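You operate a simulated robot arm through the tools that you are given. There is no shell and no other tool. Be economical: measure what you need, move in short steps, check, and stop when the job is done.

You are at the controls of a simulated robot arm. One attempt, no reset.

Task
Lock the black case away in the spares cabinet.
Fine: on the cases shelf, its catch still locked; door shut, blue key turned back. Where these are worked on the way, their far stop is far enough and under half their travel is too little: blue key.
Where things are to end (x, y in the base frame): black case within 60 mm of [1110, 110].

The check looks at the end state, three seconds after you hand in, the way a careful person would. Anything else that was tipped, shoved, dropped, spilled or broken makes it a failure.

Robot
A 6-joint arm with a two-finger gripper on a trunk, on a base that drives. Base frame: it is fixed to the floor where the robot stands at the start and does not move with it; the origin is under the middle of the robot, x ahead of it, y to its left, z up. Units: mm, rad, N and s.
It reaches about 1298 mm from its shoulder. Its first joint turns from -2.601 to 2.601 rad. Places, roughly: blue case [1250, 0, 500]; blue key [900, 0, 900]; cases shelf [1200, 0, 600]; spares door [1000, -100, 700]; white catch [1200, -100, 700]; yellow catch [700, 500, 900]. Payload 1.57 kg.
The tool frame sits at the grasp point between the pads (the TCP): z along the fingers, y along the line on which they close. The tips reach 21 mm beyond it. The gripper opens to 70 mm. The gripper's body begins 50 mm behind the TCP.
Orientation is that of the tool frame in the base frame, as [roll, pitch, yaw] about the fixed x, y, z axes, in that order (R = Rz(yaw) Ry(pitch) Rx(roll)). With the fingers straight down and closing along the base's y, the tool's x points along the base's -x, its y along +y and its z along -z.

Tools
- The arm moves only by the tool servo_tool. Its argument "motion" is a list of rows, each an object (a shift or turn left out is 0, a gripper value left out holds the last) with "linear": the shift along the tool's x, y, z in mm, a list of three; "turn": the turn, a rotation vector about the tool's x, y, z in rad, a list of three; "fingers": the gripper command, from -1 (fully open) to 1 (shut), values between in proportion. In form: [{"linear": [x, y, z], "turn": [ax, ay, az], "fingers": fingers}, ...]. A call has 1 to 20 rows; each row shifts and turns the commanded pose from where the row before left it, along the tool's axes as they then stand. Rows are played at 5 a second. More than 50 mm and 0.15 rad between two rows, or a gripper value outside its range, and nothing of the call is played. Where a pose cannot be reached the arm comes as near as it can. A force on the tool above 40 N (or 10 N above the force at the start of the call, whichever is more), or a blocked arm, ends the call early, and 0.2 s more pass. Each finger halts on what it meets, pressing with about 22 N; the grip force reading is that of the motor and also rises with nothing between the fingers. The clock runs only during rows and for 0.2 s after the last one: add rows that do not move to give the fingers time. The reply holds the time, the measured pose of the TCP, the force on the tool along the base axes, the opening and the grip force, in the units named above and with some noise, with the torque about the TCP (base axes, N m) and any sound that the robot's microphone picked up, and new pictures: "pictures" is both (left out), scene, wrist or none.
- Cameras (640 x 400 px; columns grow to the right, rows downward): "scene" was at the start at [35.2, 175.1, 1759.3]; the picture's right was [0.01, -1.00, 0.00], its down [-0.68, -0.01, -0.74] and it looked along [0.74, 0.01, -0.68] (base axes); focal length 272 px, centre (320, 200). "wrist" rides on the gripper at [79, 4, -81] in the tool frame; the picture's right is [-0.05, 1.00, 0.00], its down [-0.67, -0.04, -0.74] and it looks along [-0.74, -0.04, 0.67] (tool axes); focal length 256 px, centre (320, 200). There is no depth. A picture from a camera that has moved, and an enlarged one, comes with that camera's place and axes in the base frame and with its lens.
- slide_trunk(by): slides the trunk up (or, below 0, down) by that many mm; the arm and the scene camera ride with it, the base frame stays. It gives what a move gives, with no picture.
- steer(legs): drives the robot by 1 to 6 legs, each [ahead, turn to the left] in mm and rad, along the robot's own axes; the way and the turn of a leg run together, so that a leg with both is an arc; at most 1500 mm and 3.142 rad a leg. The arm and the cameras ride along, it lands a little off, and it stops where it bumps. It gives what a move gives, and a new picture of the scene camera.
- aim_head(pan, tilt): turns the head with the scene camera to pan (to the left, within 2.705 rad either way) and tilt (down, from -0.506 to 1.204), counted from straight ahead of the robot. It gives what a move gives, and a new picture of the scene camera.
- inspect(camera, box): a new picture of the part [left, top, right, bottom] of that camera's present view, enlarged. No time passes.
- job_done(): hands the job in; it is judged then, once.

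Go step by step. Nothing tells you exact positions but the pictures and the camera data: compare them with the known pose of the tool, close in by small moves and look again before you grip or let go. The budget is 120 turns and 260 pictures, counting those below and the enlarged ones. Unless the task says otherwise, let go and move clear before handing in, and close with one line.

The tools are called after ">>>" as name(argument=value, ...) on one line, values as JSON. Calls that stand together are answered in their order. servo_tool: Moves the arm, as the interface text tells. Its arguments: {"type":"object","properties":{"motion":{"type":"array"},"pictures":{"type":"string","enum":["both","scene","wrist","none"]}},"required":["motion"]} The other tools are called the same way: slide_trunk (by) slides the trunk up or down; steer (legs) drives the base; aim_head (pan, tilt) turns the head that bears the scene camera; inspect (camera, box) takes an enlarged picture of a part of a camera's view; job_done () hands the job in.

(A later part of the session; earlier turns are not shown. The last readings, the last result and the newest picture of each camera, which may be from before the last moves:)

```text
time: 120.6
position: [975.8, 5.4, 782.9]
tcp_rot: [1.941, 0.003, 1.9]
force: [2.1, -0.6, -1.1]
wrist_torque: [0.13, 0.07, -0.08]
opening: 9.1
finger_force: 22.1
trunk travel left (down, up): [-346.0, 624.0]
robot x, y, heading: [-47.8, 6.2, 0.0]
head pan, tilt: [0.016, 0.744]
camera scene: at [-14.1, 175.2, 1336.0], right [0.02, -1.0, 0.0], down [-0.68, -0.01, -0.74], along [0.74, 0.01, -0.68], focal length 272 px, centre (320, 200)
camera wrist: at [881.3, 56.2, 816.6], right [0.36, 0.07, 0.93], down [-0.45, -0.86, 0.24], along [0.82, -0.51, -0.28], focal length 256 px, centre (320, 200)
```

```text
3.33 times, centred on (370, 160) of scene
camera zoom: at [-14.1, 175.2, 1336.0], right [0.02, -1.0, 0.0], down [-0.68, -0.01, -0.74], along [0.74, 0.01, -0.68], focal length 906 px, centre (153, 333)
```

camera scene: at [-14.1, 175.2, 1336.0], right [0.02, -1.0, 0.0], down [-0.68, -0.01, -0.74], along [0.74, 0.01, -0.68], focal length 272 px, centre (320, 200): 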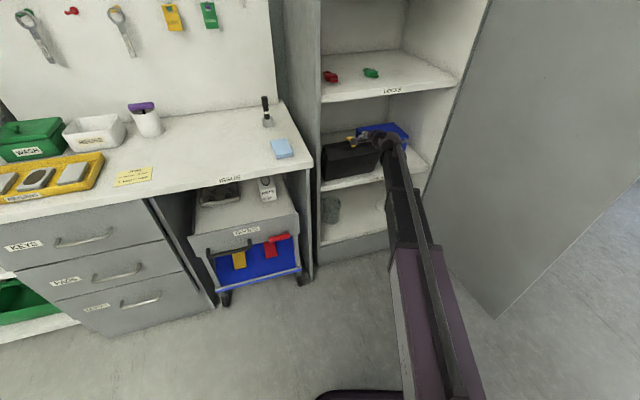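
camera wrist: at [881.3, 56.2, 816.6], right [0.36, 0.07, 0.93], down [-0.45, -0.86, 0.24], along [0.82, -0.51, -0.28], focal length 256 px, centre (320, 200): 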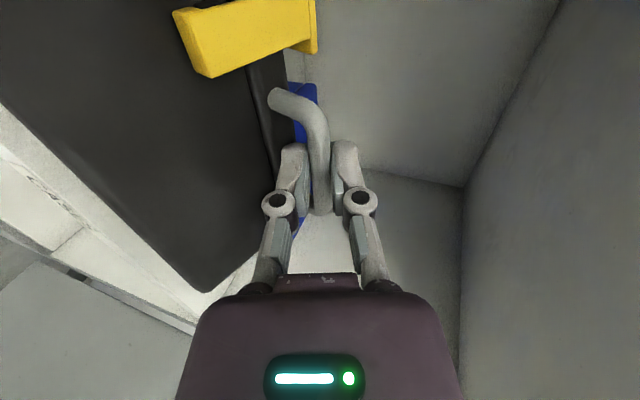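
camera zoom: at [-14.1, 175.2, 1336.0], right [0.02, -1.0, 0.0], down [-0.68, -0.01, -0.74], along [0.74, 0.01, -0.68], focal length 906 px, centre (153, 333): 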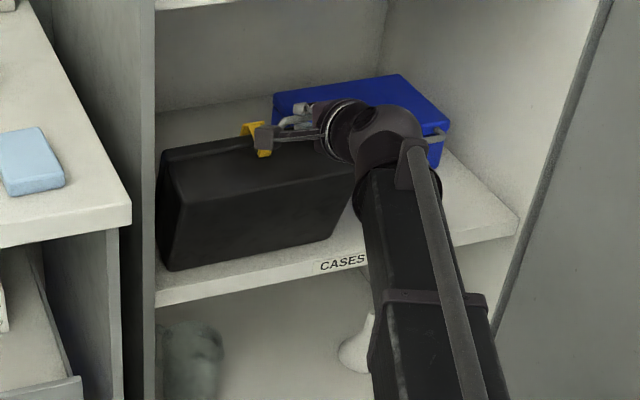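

Landed upright on its rear face, lower edge ~25 mm in. Now pull the handle toward the robot to tip it forward about its bottom edge.

>>> servo_tool(motion=[{"linear": [0, -3.6, -9.3]}, {"linear": [0, -3.6, -9.3]}, {"linear": [0, -3.6, -9.3]}, {}])

>>> inspect(camera="scene", box=[310, 100, 430, 220])

```text
time: 121.6
position: [947.1, -5.1, 783.5]
tcp_rot: [1.942, 0.004, 1.901]
force: [0.2, 0.1, -4.3]
wrist_torque: [0.08, 0.08, -0.02]
opening: 9.3
finger_force: 21.4
trunk travel left (down, up): [-346.0, 624.0]
robot x, y, heading: [-49.4, 2.3, 0.001]
head pan, tilt: [0.016, 0.744]
camera scene: at [-13.9, 175.3, 1336.0], right [0.02, -1.0, 0.0], down [-0.68, -0.01, -0.74], along [0.74, 0.01, -0.68], focal length 272 px, centre (320, 200)
camera wrist: at [852.5, 47.0, 816.5], right [0.36, 0.07, 0.93], down [-0.45, -0.86, 0.24], along [0.82, -0.51, -0.28], focal length 256 px, centre (320, 200)
```

scene: 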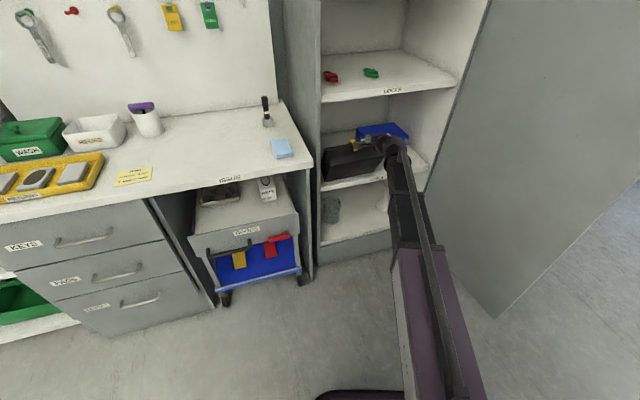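
wrist: 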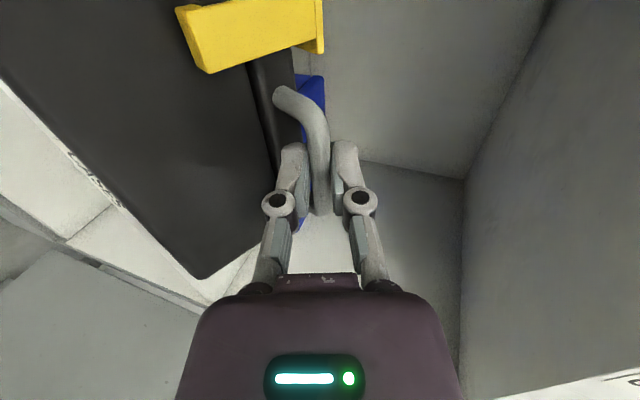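

```text
3.33 times, centred on (370, 160) of scene
camera zoom: at [-13.9, 175.3, 1336.0], right [0.02, -1.0, 0.0], down [-0.68, -0.01, -0.74], along [0.74, 0.01, -0.68], focal length 906 px, centre (153, 333)
```

zoom: 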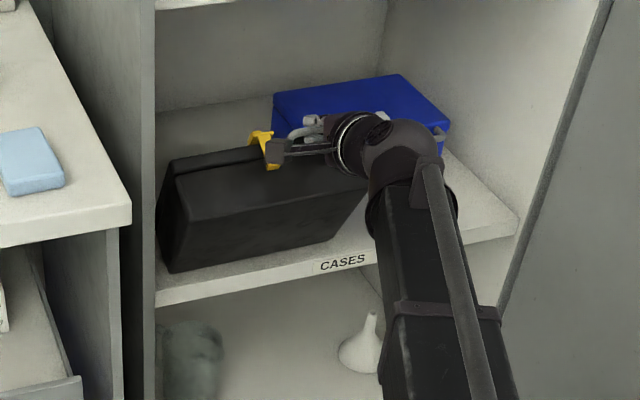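

It pivots well about its bottom edge. Continuing the arc: toward the robot, then down.

>>> servo_tool(motion=[{"linear": [0, -5.4, -14]}, {"linear": [0, -5.4, -14]}, {"linear": [0, -3.6, -9.3]}, {}], pictures="none")

>>> slide_trunk(by=-10)

>>> servo_tool(motion=[{}])

>>> inspect(camera="scene", box=[310, 100, 430, 220])

```text
time: 122.6
position: [910.0, -18.2, 782.7]
tcp_rot: [1.942, 0.004, 1.901]
force: [0.0, -0.4, -5.2]
wrist_torque: [-0.27, -0.1, 0.01]
opening: 9.2
finger_force: 21.7
trunk travel left (down, up): [-346.0, 624.0]
robot x, y, heading: [-48.2, 5.6, 0.001]
head pan, tilt: [0.016, 0.744]
```

```text
time: 123.2
position: [909.5, -18.3, 772.3]
tcp_rot: [1.942, 0.004, 1.9]
force: [-0.4, -0.2, -5.6]
wrist_torque: [-0.29, -0.07, 0.0]
opening: 9.1
finger_force: 22.1
trunk travel left (down, up): [-336.0, 634.0]
robot x, y, heading: [-52.9, 4.7, -0.001]
head pan, tilt: [0.016, 0.744]
```

```text
time: 123.5
position: [909.9, -18.9, 771.8]
tcp_rot: [1.943, 0.004, 1.901]
force: [0.1, -0.2, -5.6]
wrist_torque: [-0.25, -0.01, -0.03]
opening: 9.4
finger_force: 22.1
trunk travel left (down, up): [-336.0, 634.0]
robot x, y, heading: [-49.5, -0.9, 0.002]
head pan, tilt: [0.016, 0.744]
camera scene: at [-13.8, 175.3, 1326.0], right [0.02, -1.0, 0.0], down [-0.68, -0.01, -0.74], along [0.74, 0.01, -0.68], focal length 272 px, centre (320, 200)
camera wrist: at [815.3, 33.7, 806.4], right [0.36, 0.07, 0.93], down [-0.45, -0.86, 0.24], along [0.82, -0.51, -0.28], focal length 256 px, centre (320, 200)
```

scene: 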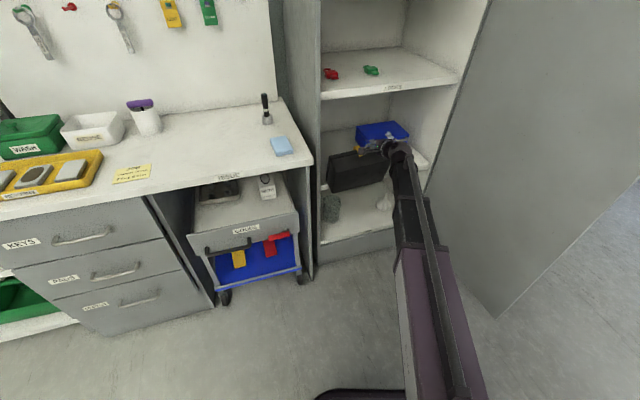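
wrist: 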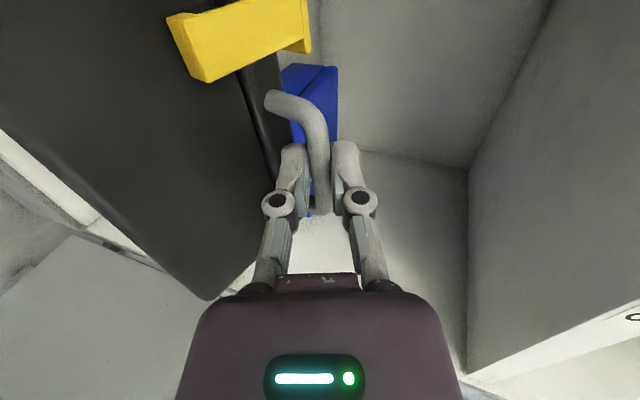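

```text
3.33 times, centred on (370, 160) of scene
camera zoom: at [-13.8, 175.3, 1326.0], right [0.02, -1.0, 0.0], down [-0.68, -0.01, -0.74], along [0.74, 0.01, -0.68], focal length 906 px, centre (153, 333)
```

zoom: 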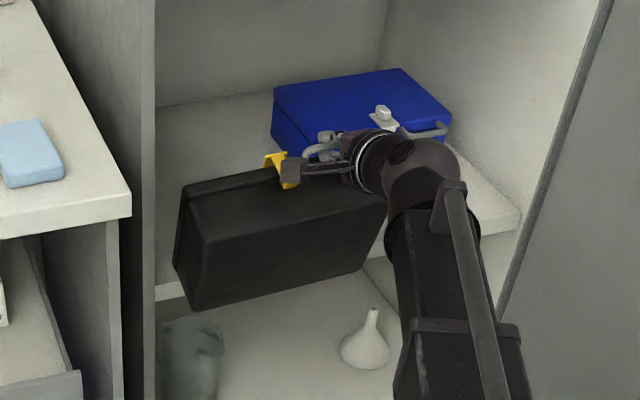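

The edge slipped off the shelf because the hand was carrying the weight; the case just hangs in front, nothing touched. I'll raise again, go deeper so it stands well inside the shelf, then land it with its full weight on the shelf before tipping.

>>> slide_trunk(by=48)

>>> servo_tool(motion=[{"linear": [0, 5.4, 14]}, {"linear": [0, 7.2, 18.6]}, {"linear": [0, 7.2, 18.6]}, {"linear": [0, 7.2, 18.6]}, {"linear": [0, 7.2, 18.6]}, {"linear": [0, 7.2, 18.6]}, {"linear": [0, 5.4, 14]}, {}, {}])

>>> inspect(camera="scene", box=[310, 90, 430, 210])

```text
time: 124.5
position: [909.8, -18.1, 820.1]
tcp_rot: [1.943, 0.002, 1.9]
force: [-0.6, -0.7, -5.4]
wrist_torque: [-0.27, -0.04, -0.03]
opening: 9.1
finger_force: 22.5
trunk travel left (down, up): [-384.0, 586.0]
robot x, y, heading: [-48.1, 3.2, 0.003]
head pan, tilt: [0.016, 0.744]
```

```text
time: 126.5
position: [1032.4, 24.3, 821.5]
tcp_rot: [1.942, 0.002, 1.902]
force: [0.1, 0.6, -4.7]
wrist_torque: [-0.32, -0.02, -0.01]
opening: 9.4
finger_force: 22.4
trunk travel left (down, up): [-384.0, 586.0]
robot x, y, heading: [-51.5, 5.0, 0.001]
head pan, tilt: [0.016, 0.744]
camera scene: at [-13.7, 175.3, 1374.0], right [0.02, -1.0, 0.0], down [-0.68, -0.01, -0.74], along [0.74, 0.01, -0.68], focal length 272 px, centre (320, 200)
camera wrist: at [938.6, 75.0, 854.3], right [0.36, 0.07, 0.93], down [-0.45, -0.86, 0.24], along [0.82, -0.51, -0.28], focal length 256 px, centre (320, 200)
```

scene: 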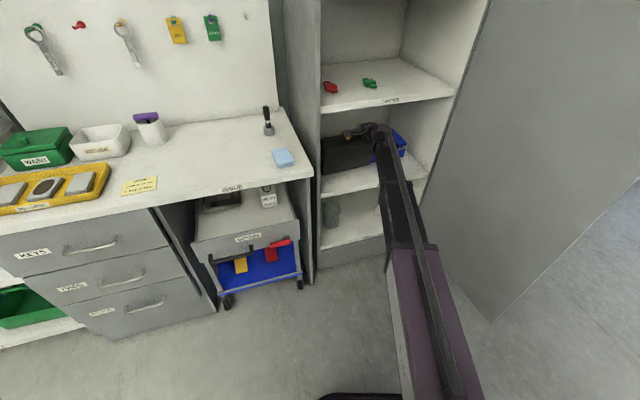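
wrist: 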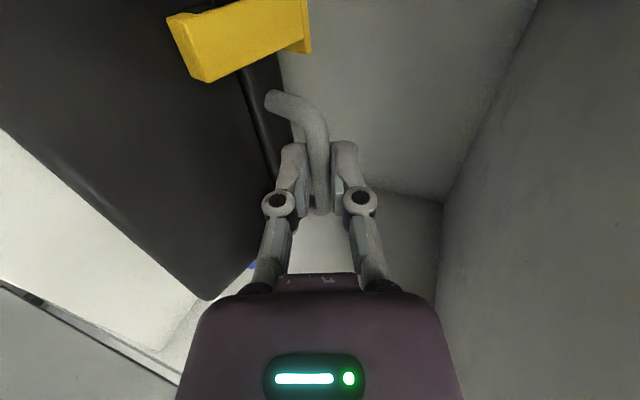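

```text
3.33 times, centred on (370, 150) of scene
camera zoom: at [-13.7, 175.3, 1374.0], right [0.02, -1.0, 0.0], down [-0.68, -0.01, -0.74], along [0.74, 0.01, -0.68], focal length 906 px, centre (153, 367)
```

zoom: 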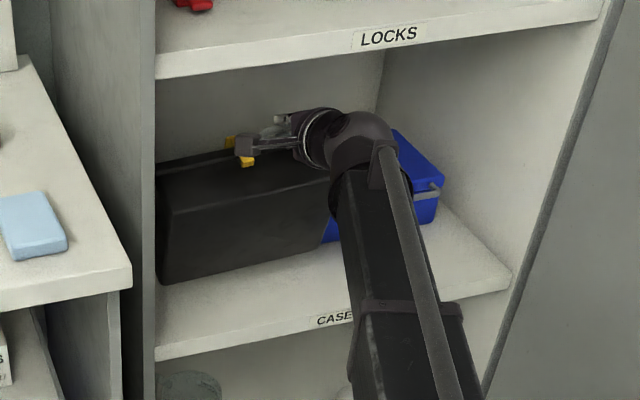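

>>> servo_tool(motion=[{"linear": [-7, 0, 0]}, {}], pictures="none")

>>> slide_trunk(by=-32)

>>> slide_trunk(by=-5)

>>> slide_trunk(by=-4)

>>> servo_tool(motion=[{}])

>>> inspect(camera="scene", box=[310, 90, 430, 210])

```text
time: 127.0
position: [1035.2, 17.9, 820.0]
tcp_rot: [1.942, 0.003, 1.901]
force: [0.8, 0.2, -5.2]
wrist_torque: [-0.27, -0.02, 0.05]
opening: 9.5
finger_force: 21.9
trunk travel left (down, up): [-384.0, 586.0]
robot x, y, heading: [-50.3, 4.0, 0.0]
head pan, tilt: [0.016, 0.744]
```

```text
time: 127.8
position: [1034.8, 17.1, 789.0]
tcp_rot: [1.941, 0.003, 1.901]
force: [0.2, -0.7, -5.9]
wrist_torque: [-0.27, -0.04, 0.0]
opening: 9.1
finger_force: 22.1
trunk travel left (down, up): [-352.0, 618.0]
robot x, y, heading: [-52.0, 6.2, -0.001]
head pan, tilt: [0.016, 0.744]
```

```text
time: 128.4
position: [1036.8, 17.0, 783.3]
tcp_rot: [1.942, 0.003, 1.901]
force: [0.2, -1.1, -1.4]
wrist_torque: [0.08, 0.02, -0.06]
opening: 9.1
finger_force: 21.9
trunk travel left (down, up): [-347.0, 623.0]
robot x, y, heading: [-50.8, 1.3, 0.0]
head pan, tilt: [0.016, 0.744]
```

```text
time: 128.9
position: [1034.8, 17.2, 781.4]
tcp_rot: [1.941, 0.004, 1.899]
force: [1.5, -0.7, 6.4]
wrist_torque: [0.19, -0.01, -0.22]
opening: 9.2
finger_force: 22.0
trunk travel left (down, up): [-343.0, 627.0]
robot x, y, heading: [-49.2, 6.8, 0.001]
head pan, tilt: [0.016, 0.744]
```

```text
time: 129.3
position: [1034.4, 16.6, 781.7]
tcp_rot: [1.939, 0.005, 1.899]
force: [1.9, -2.7, 6.8]
wrist_torque: [0.2, -0.02, -0.26]
opening: 9.4
finger_force: 22.3
trunk travel left (down, up): [-343.0, 627.0]
robot x, y, heading: [-51.8, 0.5, 0.0]
head pan, tilt: [0.016, 0.744]
camera scene: at [-15.1, 175.1, 1333.1], right [0.02, -1.0, 0.0], down [-0.68, -0.01, -0.74], along [0.74, 0.01, -0.68], focal length 272 px, centre (320, 200)
camera wrist: at [939.9, 68.6, 814.6], right [0.36, 0.07, 0.93], down [-0.45, -0.86, 0.24], along [0.82, -0.51, -0.27], focal length 256 px, centre (320, 200)
```

scene: 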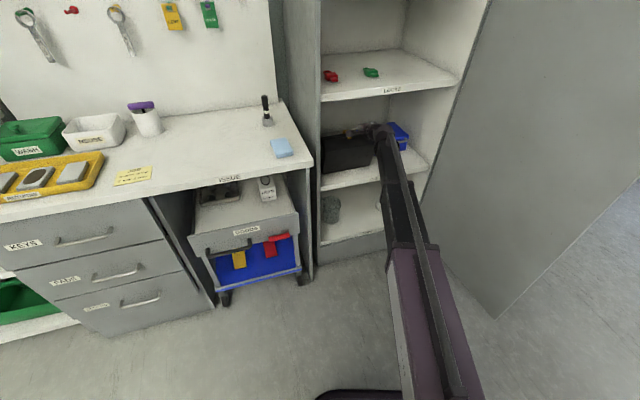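
wrist: 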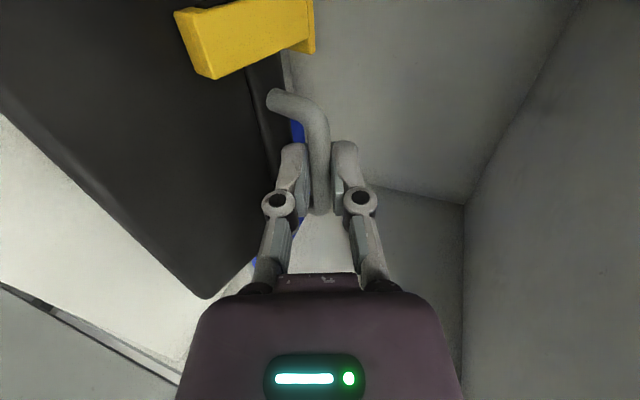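

```text
3.33 times, centred on (370, 150) of scene
camera zoom: at [-15.1, 175.1, 1333.1], right [0.02, -1.0, 0.0], down [-0.68, -0.01, -0.74], along [0.74, 0.01, -0.68], focal length 906 px, centre (153, 367)
```

zoom: 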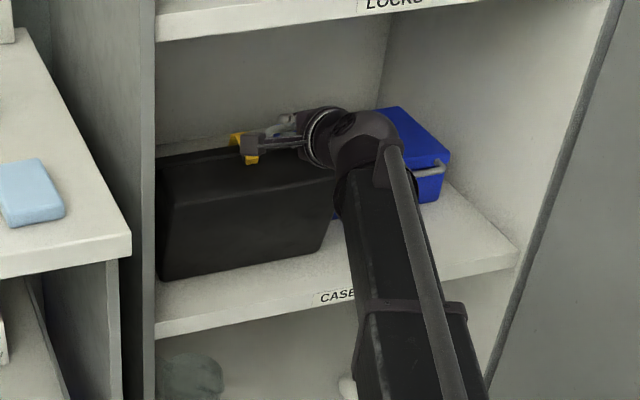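

Now it stands with the shelf taking the full load plus a slight press, bottom edge ~100 mm inside. I'll tip it in small pulls, lowering before each further pull.

>>> servo_tool(motion=[{"linear": [0, -3, -7.8]}, {"linear": [0, -3, -7.8]}, {"linear": [0, -3, -7.8]}, {}], pictures="none")

>>> slide_trunk(by=-4)

>>> servo_tool(motion=[{"linear": [0, -3, -7.8]}, {"linear": [0, -3, -7.8]}, {"linear": [0, -3, -7.8]}, {}])

>>> inspect(camera="scene", box=[310, 90, 430, 210])

```text
time: 130.3
position: [1010.0, 8.3, 781.1]
tcp_rot: [1.941, 0.004, 1.902]
force: [0.3, -3.7, 10.6]
wrist_torque: [0.22, -0.01, -0.14]
opening: 9.3
finger_force: 22.3
trunk travel left (down, up): [-343.0, 627.0]
robot x, y, heading: [-50.2, 2.6, 0.001]
head pan, tilt: [0.016, 0.744]
```

```text
time: 130.8
position: [1009.8, 9.8, 782.0]
tcp_rot: [1.932, 0.005, 1.897]
force: [-0.5, -5.3, 35.4]
wrist_torque: [0.34, -0.29, -0.08]
opening: 9.2
finger_force: 22.3
trunk travel left (down, up): [-339.0, 631.0]
robot x, y, heading: [-50.6, 6.4, 0.001]
head pan, tilt: [0.016, 0.744]
```

```text
time: 131.8
position: [985.3, 0.9, 778.2]
tcp_rot: [1.938, 0.007, 1.902]
force: [-0.9, -6.6, 17.5]
wrist_torque: [0.15, -0.13, -0.33]
opening: 9.3
finger_force: 22.0
trunk travel left (down, up): [-339.0, 631.0]
robot x, y, heading: [-50.3, 5.6, 0.001]
head pan, tilt: [0.016, 0.744]
camera scene: at [-16.7, 174.8, 1329.1], right [0.02, -1.0, 0.0], down [-0.68, -0.01, -0.74], along [0.74, 0.01, -0.68], focal length 272 px, centre (320, 200)
camera wrist: at [891.4, 52.5, 811.6], right [0.36, 0.07, 0.93], down [-0.45, -0.86, 0.24], along [0.82, -0.51, -0.27], focal length 256 px, centre (320, 200)
```

scene: 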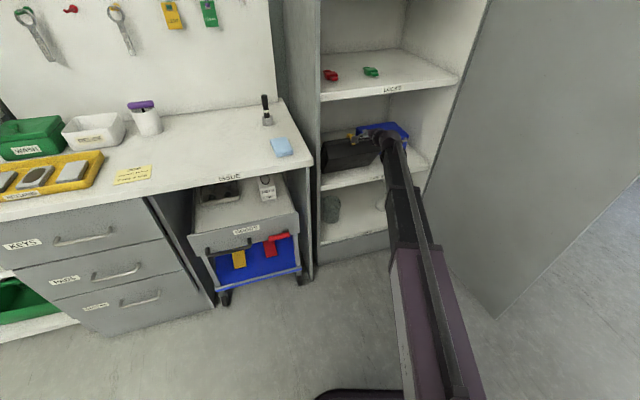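
wrist: 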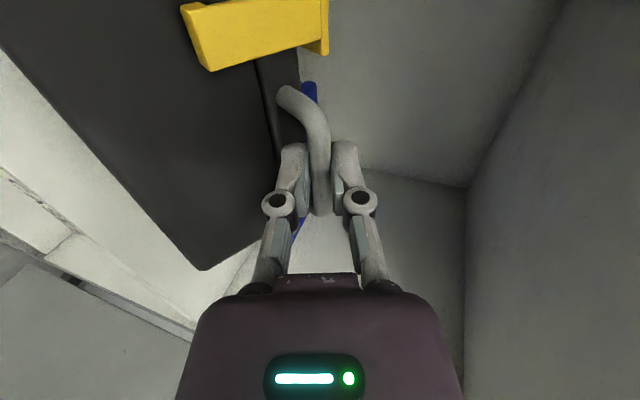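

```text
3.33 times, centred on (370, 150) of scene
camera zoom: at [-16.7, 174.8, 1329.1], right [0.02, -1.0, 0.0], down [-0.68, -0.01, -0.74], along [0.74, 0.01, -0.68], focal length 906 px, centre (153, 367)
```

zoom: 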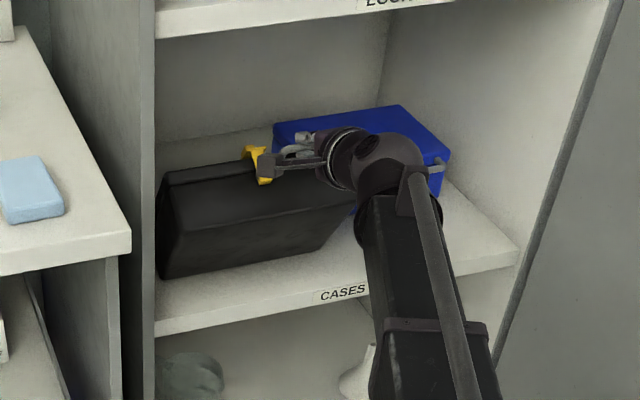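

The case is tipping forward with its bottom edge in place. Continuing.

>>> servo_tool(motion=[{"linear": [0, -3, -7.8]}, {"linear": [0, -3, -7.8]}, {"linear": [0, -2, -5]}, {}], pictures="none")

>>> slide_trunk(by=-8)

>>> servo_tool(motion=[{"linear": [0, -3, -7.8]}, {"linear": [0, -2, -5]}, {}])

>>> inspect(camera="scene", box=[310, 90, 430, 210])

```text
time: 132.8
position: [966.3, -5.4, 776.2]
tcp_rot: [1.94, 0.004, 1.901]
force: [0.5, 0.4, -3.4]
wrist_torque: [0.13, 0.13, -0.01]
opening: 9.5
finger_force: 21.9
trunk travel left (down, up): [-339.0, 631.0]
robot x, y, heading: [-46.5, 4.3, 0.003]
head pan, tilt: [0.016, 0.744]
```

```text
time: 133.4
position: [963.9, -5.7, 772.7]
tcp_rot: [1.935, 0.006, 1.9]
force: [-5.4, -5.0, 22.1]
wrist_torque: [0.18, -0.11, -0.24]
opening: 9.3
finger_force: 21.8
trunk travel left (down, up): [-331.0, 639.0]
robot x, y, heading: [-50.6, 5.1, -0.002]
head pan, tilt: [0.016, 0.744]
```

```text
time: 134.2
position: [953.7, -9.1, 768.5]
tcp_rot: [1.94, 0.005, 1.901]
force: [-0.3, -0.9, -0.3]
wrist_torque: [0.23, 0.13, 0.13]
opening: 9.1
finger_force: 21.3
trunk travel left (down, up): [-331.0, 639.0]
robot x, y, heading: [-52.9, 4.5, 0.003]
head pan, tilt: [0.016, 0.744]
camera scene: at [-14.3, 175.2, 1320.9], right [0.02, -1.0, 0.0], down [-0.68, -0.01, -0.74], along [0.74, 0.01, -0.68], focal length 272 px, centre (320, 200)
camera wrist: at [858.6, 41.9, 801.7], right [0.36, 0.07, 0.93], down [-0.45, -0.86, 0.24], along [0.82, -0.51, -0.28], focal length 256 px, centre (320, 200)
```

scene: 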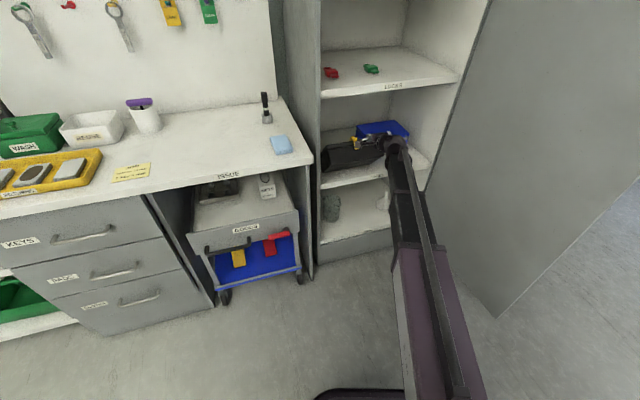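
wrist: 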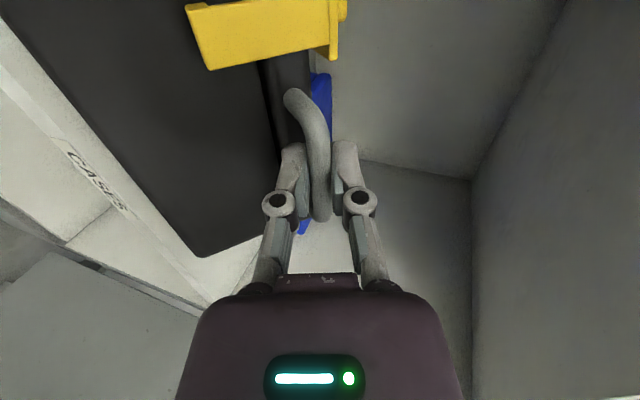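

```text
3.33 times, centred on (370, 150) of scene
camera zoom: at [-14.3, 175.2, 1320.9], right [0.02, -1.0, 0.0], down [-0.68, -0.01, -0.74], along [0.74, 0.01, -0.68], focal length 906 px, centre (153, 367)
```

zoom: 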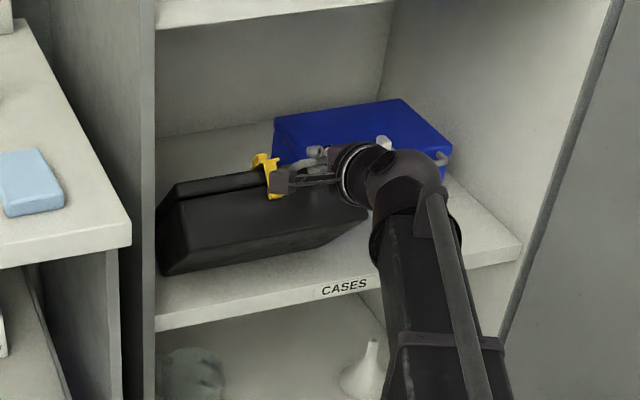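

It's past the tipping point, so lowering now lays it down. Lowering in steps with small pulls.

>>> slide_trunk(by=-10)

>>> servo_tool(motion=[{"linear": [0, -3, -7.8]}, {}], pictures="none")

>>> slide_trunk(by=-12)

>>> servo_tool(motion=[{"linear": [0, -3, -7.8]}, {}], pictures="none")

>>> slide_trunk(by=-12)

>>> servo_tool(motion=[{}])

>>> inspect(camera="scene", box=[310, 90, 430, 210])

```text
time: 134.8
position: [954.7, -9.1, 758.2]
tcp_rot: [1.943, 0.005, 1.9]
force: [-0.4, -1.4, -2.0]
wrist_torque: [0.12, 0.1, 0.03]
opening: 8.7
finger_force: 22.3
trunk travel left (down, up): [-321.0, 649.0]
robot x, y, heading: [-50.3, 1.3, 0.004]
head pan, tilt: [0.016, 0.744]
```

```text
time: 135.4
position: [945.8, -13.1, 757.5]
tcp_rot: [1.941, 0.004, 1.902]
force: [-0.4, 0.2, -2.9]
wrist_torque: [0.06, 0.05, -0.09]
opening: 8.7
finger_force: 22.0
trunk travel left (down, up): [-321.0, 649.0]
robot x, y, heading: [-50.0, 2.9, 0.0]
head pan, tilt: [0.016, 0.744]
```

```text
time: 136.0
position: [946.3, -12.0, 746.6]
tcp_rot: [1.941, 0.004, 1.9]
force: [-0.9, -0.8, -1.2]
wrist_torque: [0.09, 0.12, 0.02]
opening: 9.2
finger_force: 21.2
trunk travel left (down, up): [-309.0, 661.0]
robot x, y, heading: [-50.1, 4.0, 0.004]
head pan, tilt: [0.016, 0.744]
```

```text
time: 136.6
position: [938.2, -15.8, 746.3]
tcp_rot: [1.94, 0.002, 1.901]
force: [0.1, -0.1, -1.6]
wrist_torque: [0.07, 0.05, -0.04]
opening: 8.6
finger_force: 21.6
trunk travel left (down, up): [-309.0, 661.0]
robot x, y, heading: [-48.7, 1.3, -0.001]
head pan, tilt: [0.016, 0.744]
```

```text
time: 137.2
position: [938.0, -15.5, 733.5]
tcp_rot: [1.941, 0.003, 1.901]
force: [0.5, 0.8, -4.2]
wrist_torque: [0.0, 0.06, -0.08]
opening: 8.8
finger_force: 22.0
trunk travel left (down, up): [-297.0, 673.0]
robot x, y, heading: [-49.2, 5.1, 0.001]
head pan, tilt: [0.016, 0.744]
```

```text
time: 137.6
position: [938.6, -14.6, 733.9]
tcp_rot: [1.94, 0.005, 1.902]
force: [0.5, 0.2, -3.1]
wrist_torque: [0.04, 0.03, -0.06]
opening: 8.8
finger_force: 21.6
trunk travel left (down, up): [-297.0, 673.0]
robot x, y, heading: [-47.4, 0.3, -0.001]
head pan, tilt: [0.016, 0.744]
camera scene: at [-13.9, 175.3, 1287.0], right [0.02, -1.0, 0.0], down [-0.68, -0.01, -0.74], along [0.74, 0.01, -0.68], focal length 272 px, centre (320, 200)
camera wrist: at [843.1, 36.5, 767.6], right [0.36, 0.07, 0.93], down [-0.45, -0.86, 0.24], along [0.82, -0.51, -0.28], focal length 256 px, centre (320, 200)
```

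scene: 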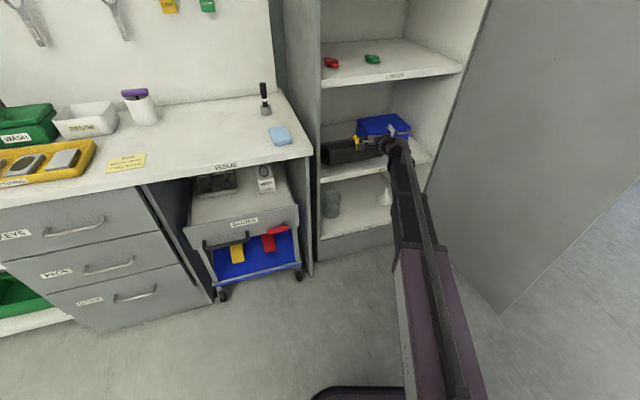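
wrist: 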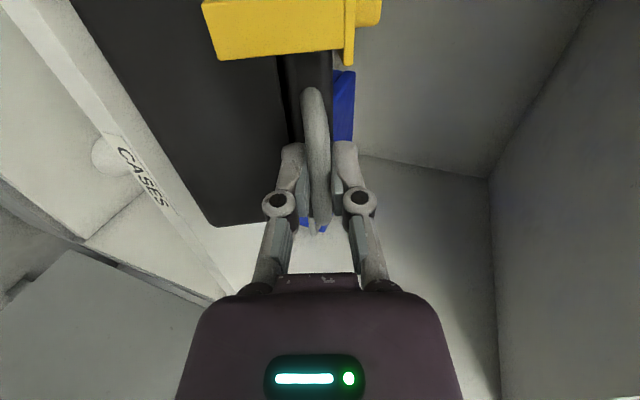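

```text
3.33 times, centred on (370, 150) of scene
camera zoom: at [-13.9, 175.3, 1287.0], right [0.02, -1.0, 0.0], down [-0.68, -0.01, -0.74], along [0.74, 0.01, -0.68], focal length 906 px, centre (153, 367)
```

zoom: 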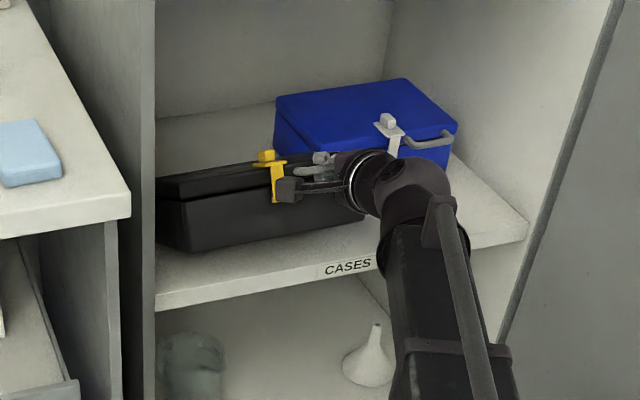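

It's laying down well. Continue lowering.

>>> slide_trunk(by=-15)

>>> slide_trunk(by=-15)

>>> slide_trunk(by=-12)

>>> servo_tool(motion=[{}])

>>> inspect(camera="scene", box=[310, 90, 430, 210])

```text
time: 138.2
position: [939.0, -15.1, 718.6]
tcp_rot: [1.942, 0.002, 1.901]
force: [0.4, 0.4, -3.6]
wrist_torque: [0.01, 0.07, -0.14]
opening: 8.8
finger_force: 22.6
trunk travel left (down, up): [-282.0, 688.0]
robot x, y, heading: [-49.8, 4.0, -0.001]
head pan, tilt: [0.016, 0.744]
```

```text
time: 138.8
position: [938.6, -15.0, 704.3]
tcp_rot: [1.942, 0.003, 1.902]
force: [0.0, -0.3, -3.6]
wrist_torque: [-0.07, 0.03, -0.06]
opening: 8.6
finger_force: 21.8
trunk travel left (down, up): [-267.0, 703.0]
robot x, y, heading: [-50.0, 6.2, -0.002]
head pan, tilt: [0.016, 0.744]
```

```text
time: 139.4
position: [938.6, -15.4, 692.2]
tcp_rot: [1.941, 0.003, 1.901]
force: [1.2, -0.3, -3.4]
wrist_torque: [-0.06, 0.02, -0.06]
opening: 9.0
finger_force: 22.6
trunk travel left (down, up): [-255.0, 715.0]
robot x, y, heading: [-53.1, 1.1, -0.004]
head pan, tilt: [0.016, 0.744]
```

```text
time: 139.8
position: [937.1, -15.1, 693.3]
tcp_rot: [1.941, 0.003, 1.901]
force: [1.1, 1.0, -3.0]
wrist_torque: [-0.03, -0.02, -0.04]
opening: 8.8
finger_force: 21.8
trunk travel left (down, up): [-255.0, 715.0]
robot x, y, heading: [-51.8, 5.1, -0.002]
head pan, tilt: [0.016, 0.744]
camera scene: at [-14.0, 175.3, 1245.0], right [0.02, -1.0, 0.0], down [-0.68, -0.01, -0.74], along [0.74, 0.01, -0.68], focal length 272 px, centre (320, 200)
camera wrist: at [843.1, 36.4, 725.6], right [0.36, 0.07, 0.93], down [-0.45, -0.86, 0.24], along [0.82, -0.51, -0.28], focal length 256 px, centre (320, 200)
```

scene: 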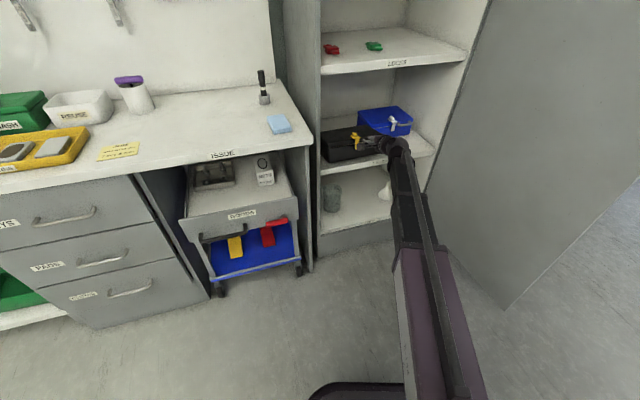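
wrist: 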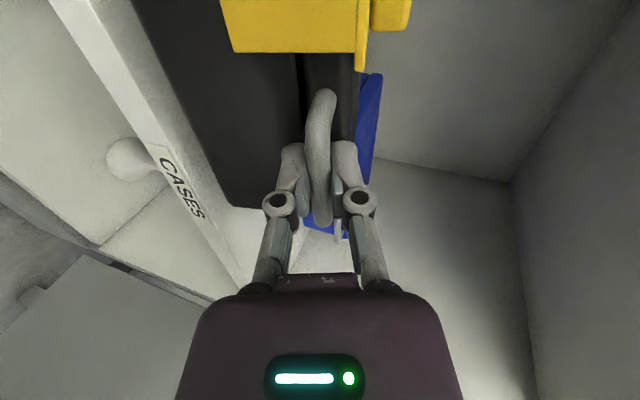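

```text
3.33 times, centred on (370, 150) of scene
camera zoom: at [-14.0, 175.3, 1245.0], right [0.02, -1.0, 0.0], down [-0.68, -0.01, -0.74], along [0.74, 0.01, -0.68], focal length 906 px, centre (153, 367)
```

zoom: 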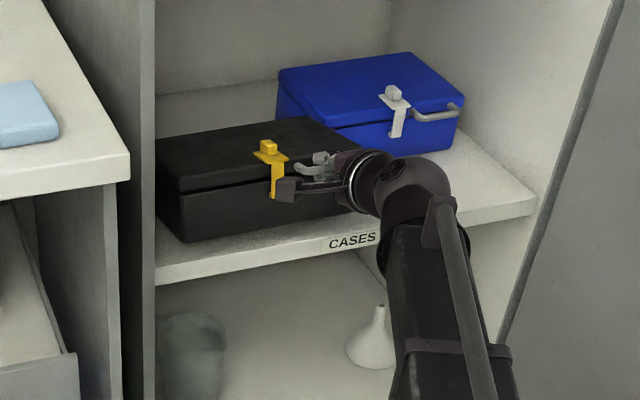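

Nearly flat and the catch is still locked. It's close to the blue case on the right, so I'll pull back slightly, shift left ~18 mm, and look.

>>> servo_tool(motion=[{"linear": [0, -5.4, -14]}, {"linear": [0, -5.4, -14]}, {"linear": [0, -5.4, -14]}, {"linear": [9, 0, 0]}, {"linear": [9, 0, 0]}, {}])

>>> inspect(camera="scene", box=[310, 90, 430, 210])

```text
time: 141.2
position: [889.2, -13.9, 693.3]
tcp_rot: [1.94, 0.003, 1.899]
force: [-0.6, -1.7, -1.1]
wrist_torque: [-0.02, 0.01, -0.08]
opening: 8.8
finger_force: 22.3
trunk travel left (down, up): [-255.0, 715.0]
robot x, y, heading: [-48.3, 0.4, -0.002]
head pan, tilt: [0.016, 0.744]
camera scene: at [-14.2, 175.2, 1245.0], right [0.02, -1.0, 0.0], down [-0.68, -0.01, -0.74], along [0.74, 0.01, -0.68], focal length 272 px, centre (320, 200)
camera wrist: at [794.7, 38.8, 725.8], right [0.36, 0.07, 0.93], down [-0.45, -0.86, 0.24], along [0.82, -0.51, -0.28], focal length 256 px, centre (320, 200)
```

scene: 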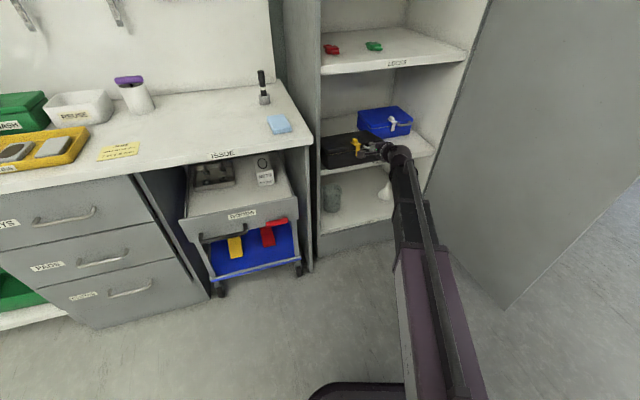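
wrist: 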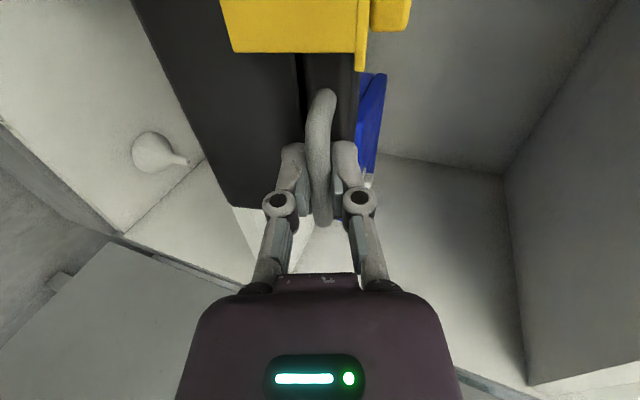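

```text
3.33 times, centred on (370, 150) of scene
camera zoom: at [-14.2, 175.2, 1245.0], right [0.02, -1.0, 0.0], down [-0.68, -0.01, -0.74], along [0.74, 0.01, -0.68], focal length 906 px, centre (153, 367)
```

zoom: 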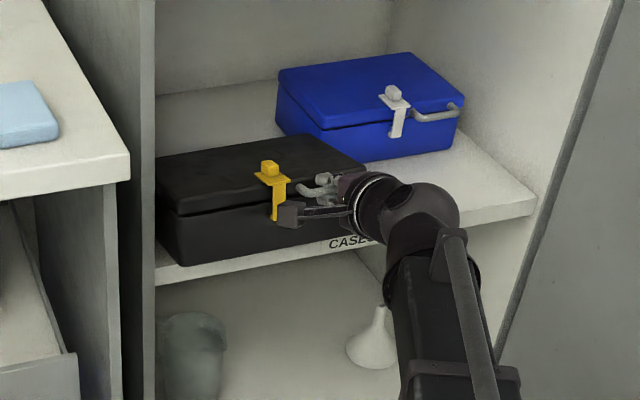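

Spacing looks fine on both sides now (case centred at about the target's lateral line). I'll push it straight in ~150 mm.

>>> servo_tool(motion=[{"linear": [0, 3.6, 9.3], "turn": [0, -0.014, 0.005]}, {"linear": [-0.5, 5.4, 14], "turn": [0, -0.014, 0.005]}, {"linear": [0, 5.4, 14]}, {"linear": [0, 5.4, 14]}, {"linear": [0, 5.4, 14]}, {"linear": [0, 5.4, 14]}, {}])

>>> inspect(camera="scene", box=[310, 90, 430, 210])

```text
time: 142.8
position: [970.2, 12.1, 691.4]
tcp_rot: [1.942, 0.006, 1.87]
force: [0.3, 0.5, -3.3]
wrist_torque: [0.01, 0.03, -0.12]
opening: 8.6
finger_force: 22.4
trunk travel left (down, up): [-255.0, 715.0]
robot x, y, heading: [-48.9, 5.3, 0.004]
head pan, tilt: [0.016, 0.744]
camera scene: at [-14.0, 175.3, 1245.0], right [0.02, -1.0, 0.0], down [-0.68, -0.01, -0.74], along [0.74, 0.01, -0.68], focal length 272 px, centre (320, 200)
camera wrist: at [877.6, 66.9, 725.4], right [0.36, 0.06, 0.93], down [-0.48, -0.84, 0.24], along [0.8, -0.53, -0.27], focal length 256 px, centre (320, 200)
```

scene: 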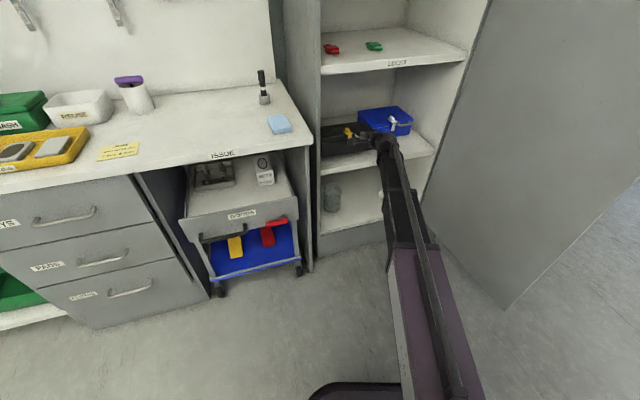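
wrist: 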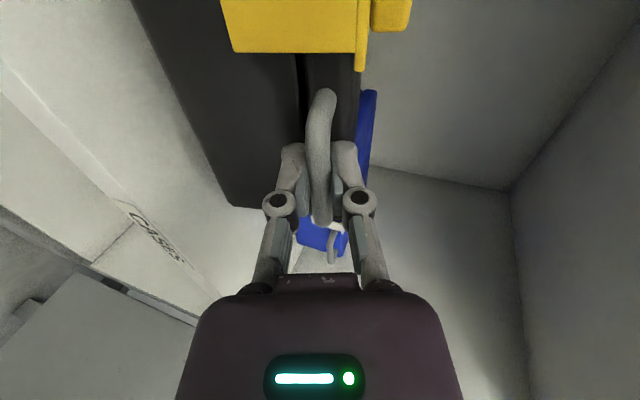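

```text
3.33 times, centred on (370, 150) of scene
camera zoom: at [-14.0, 175.3, 1245.0], right [0.02, -1.0, 0.0], down [-0.68, -0.01, -0.74], along [0.74, 0.01, -0.68], focal length 906 px, centre (153, 367)
```

zoom: 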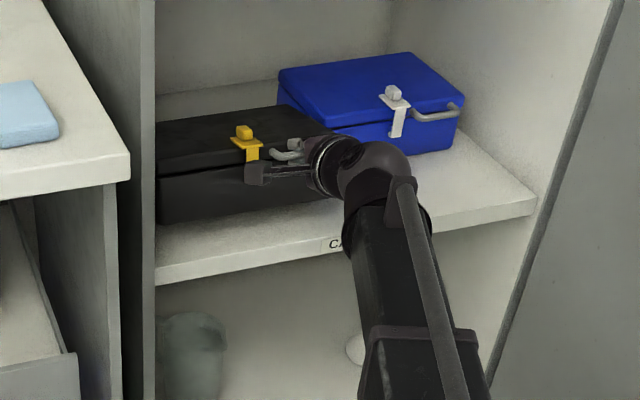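

>>> servo_tool(motion=[{"linear": [0, 3.6, 9.3]}, {"linear": [0, 5.1, 13]}, {"linear": [0, 5.1, 13]}, {"linear": [0, 5.1, 13]}, {"linear": [0, 4.3, 11]}, {}])

>>> inspect(camera="scene", box=[310, 90, 430, 210])

```text
time: 144.2
position: [1031.0, 32.3, 691.4]
tcp_rot: [1.941, 0.004, 1.87]
force: [2.3, 0.5, -2.6]
wrist_torque: [-0.02, -0.02, -0.13]
opening: 8.7
finger_force: 22.2
trunk travel left (down, up): [-255.0, 715.0]
robot x, y, heading: [-50.5, 1.7, 0.001]
head pan, tilt: [0.016, 0.744]
camera scene: at [-14.0, 175.3, 1245.0], right [0.02, -1.0, 0.0], down [-0.68, -0.01, -0.74], along [0.74, 0.01, -0.68], focal length 272 px, centre (320, 200)
camera wrist: at [938.3, 85.4, 725.5], right [0.36, 0.06, 0.93], down [-0.48, -0.84, 0.24], along [0.8, -0.53, -0.28], focal length 256 px, centre (320, 200)
```

scene: 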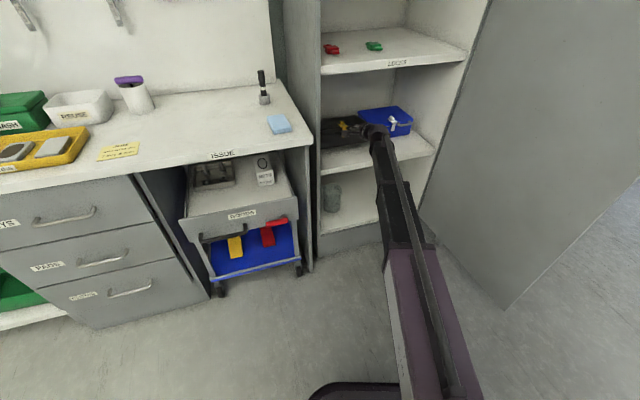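
wrist: 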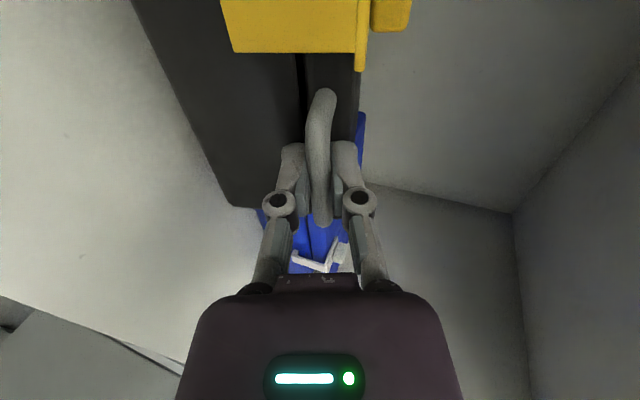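

```text
3.33 times, centred on (370, 150) of scene
camera zoom: at [-14.0, 175.3, 1245.0], right [0.02, -1.0, 0.0], down [-0.68, -0.01, -0.74], along [0.74, 0.01, -0.68], focal length 906 px, centre (153, 367)
```

zoom: 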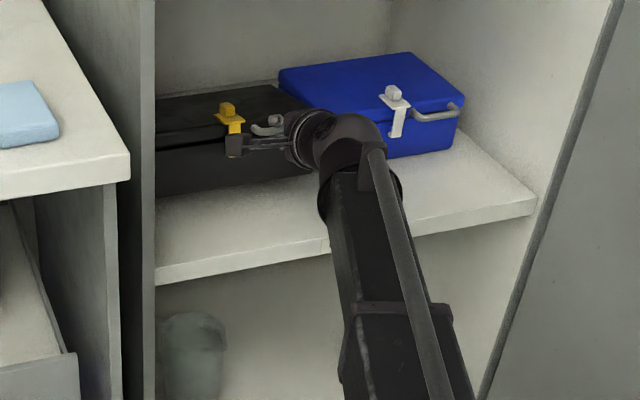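

In place; blue case untouched. Lower the front to the shelf.

>>> slide_trunk(by=-12)

>>> slide_trunk(by=-8)

>>> slide_trunk(by=-5)

>>> servo_tool(motion=[{}])

>>> inspect(camera="scene", box=[310, 90, 430, 210])

```text
time: 144.8
position: [1030.9, 31.2, 679.4]
tcp_rot: [1.942, 0.005, 1.871]
force: [0.3, 0.1, -3.4]
wrist_torque: [-0.03, 0.04, -0.05]
opening: 9.0
finger_force: 21.4
trunk travel left (down, up): [-243.0, 727.0]
robot x, y, heading: [-51.5, -1.0, -0.002]
head pan, tilt: [0.016, 0.744]
```

```text
time: 145.4
position: [1030.1, 30.5, 671.5]
tcp_rot: [1.941, 0.005, 1.871]
force: [0.1, -0.8, -2.7]
wrist_torque: [-0.05, 0.06, 0.0]
opening: 8.6
finger_force: 22.0
trunk travel left (down, up): [-235.0, 735.0]
robot x, y, heading: [-50.6, 6.4, 0.006]
head pan, tilt: [0.016, 0.744]
```

```text
time: 145.9
position: [1031.8, 30.4, 666.8]
tcp_rot: [1.941, 0.004, 1.871]
force: [0.2, 0.4, -2.1]
wrist_torque: [-0.06, 0.05, 0.0]
opening: 8.7
finger_force: 22.6
trunk travel left (down, up): [-230.0, 740.0]
robot x, y, heading: [-48.8, 7.2, -0.0]
head pan, tilt: [0.016, 0.744]
```

```text
time: 146.3
position: [1030.8, 30.8, 667.0]
tcp_rot: [1.942, 0.004, 1.871]
force: [0.6, 0.2, -2.9]
wrist_torque: [-0.04, 0.01, 0.01]
opening: 8.5
finger_force: 21.7
trunk travel left (down, up): [-230.0, 740.0]
robot x, y, heading: [-52.0, 6.6, 0.002]
head pan, tilt: [0.016, 0.744]
camera scene: at [-14.0, 175.3, 1220.0], right [0.02, -1.0, 0.0], down [-0.68, -0.01, -0.74], along [0.74, 0.01, -0.68], focal length 272 px, centre (320, 200)
camera wrist: at [938.1, 85.2, 700.5], right [0.36, 0.06, 0.93], down [-0.48, -0.84, 0.24], along [0.8, -0.53, -0.28], focal length 256 px, centre (320, 200)
```

scene: 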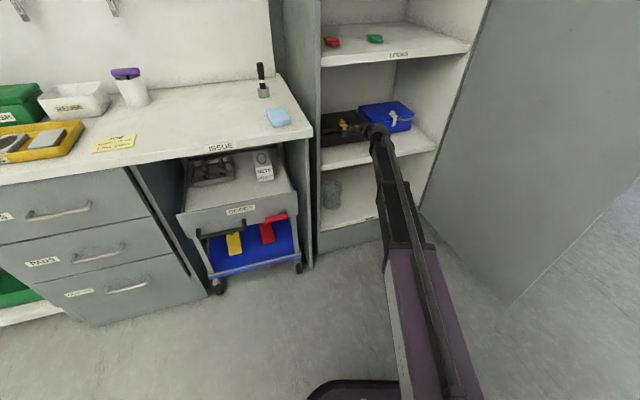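
wrist: 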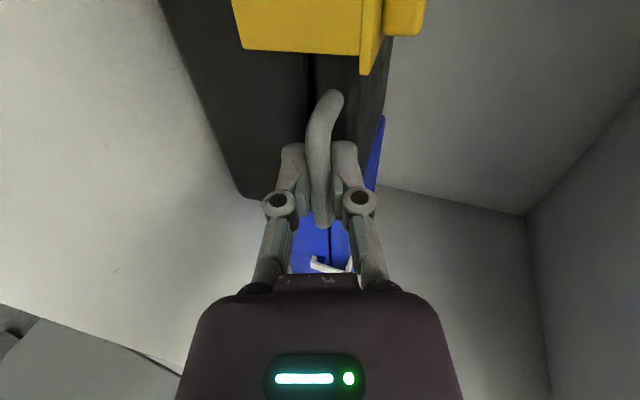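

```text
3.33 times, centred on (370, 150) of scene
camera zoom: at [-14.0, 175.3, 1220.0], right [0.02, -1.0, 0.0], down [-0.68, -0.01, -0.74], along [0.74, 0.01, -0.68], focal length 906 px, centre (153, 367)
```

zoom: 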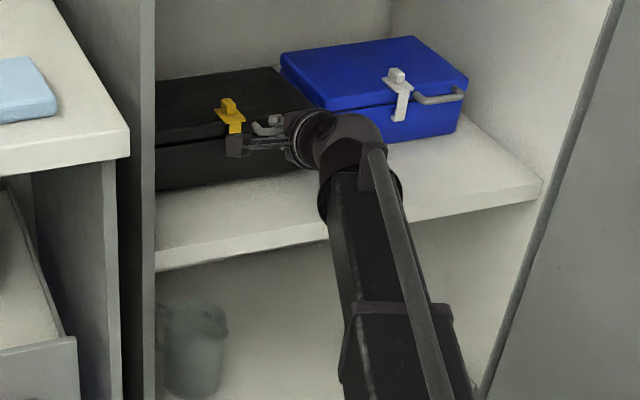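

>>> slide_trunk(by=-5)

>>> slide_trunk(by=-4)

>>> slide_trunk(by=-3)

>>> slide_trunk(by=-3)

>>> servo_tool(motion=[{}], pictures="wrist")

```text
time: 146.9
position: [1032.9, 30.6, 662.1]
tcp_rot: [1.942, 0.005, 1.872]
force: [-0.8, 0.5, -2.2]
wrist_torque: [-0.07, 0.03, 0.03]
opening: 8.7
finger_force: 22.2
trunk travel left (down, up): [-225.0, 745.0]
robot x, y, heading: [-48.0, -0.0, 0.005]
head pan, tilt: [0.016, 0.744]
```

```text
time: 147.4
position: [1031.2, 31.3, 657.7]
tcp_rot: [1.94, 0.005, 1.872]
force: [-0.6, 0.6, -2.0]
wrist_torque: [-0.06, -0.01, 0.0]
opening: 9.1
finger_force: 22.2
trunk travel left (down, up): [-221.0, 749.0]
robot x, y, heading: [-53.0, 3.4, 0.002]
head pan, tilt: [0.016, 0.744]
```

```text
time: 147.9
position: [1031.6, 31.5, 655.1]
tcp_rot: [1.94, 0.004, 1.87]
force: [-1.9, -1.0, -1.2]
wrist_torque: [-0.07, -0.03, 0.05]
opening: 8.9
finger_force: 22.4
trunk travel left (down, up): [-218.0, 752.0]
robot x, y, heading: [-47.8, 3.7, 0.004]
head pan, tilt: [0.016, 0.744]
```

```text
time: 148.4
position: [1029.8, 31.0, 653.1]
tcp_rot: [1.939, 0.008, 1.869]
force: [2.0, -0.1, 10.4]
wrist_torque: [-0.07, -0.09, 0.0]
opening: 8.9
finger_force: 22.1
trunk travel left (down, up): [-215.0, 755.0]
robot x, y, heading: [-50.2, 2.1, -0.001]
head pan, tilt: [0.016, 0.744]
```

```text
time: 148.8
position: [1030.6, 30.6, 653.7]
tcp_rot: [1.938, 0.004, 1.869]
force: [2.2, 0.5, 12.1]
wrist_torque: [-0.15, -0.15, -0.26]
opening: 8.9
finger_force: 21.9
trunk travel left (down, up): [-215.0, 755.0]
robot x, y, heading: [-51.8, -0.4, -0.001]
head pan, tilt: [0.016, 0.744]
camera wrist: at [937.4, 85.1, 687.1], right [0.36, 0.06, 0.93], down [-0.48, -0.84, 0.24], along [0.8, -0.53, -0.27], focal length 256 px, centre (320, 200)
```

wrist: 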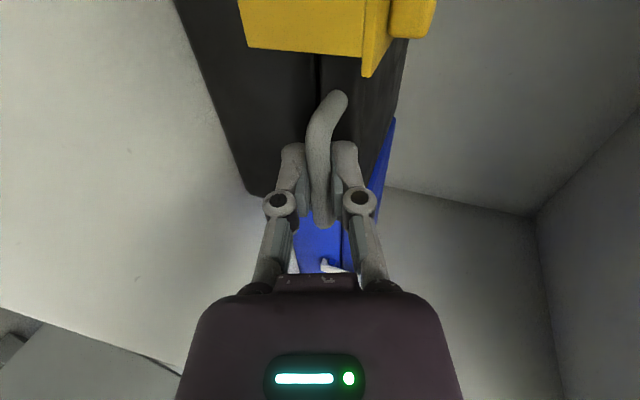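

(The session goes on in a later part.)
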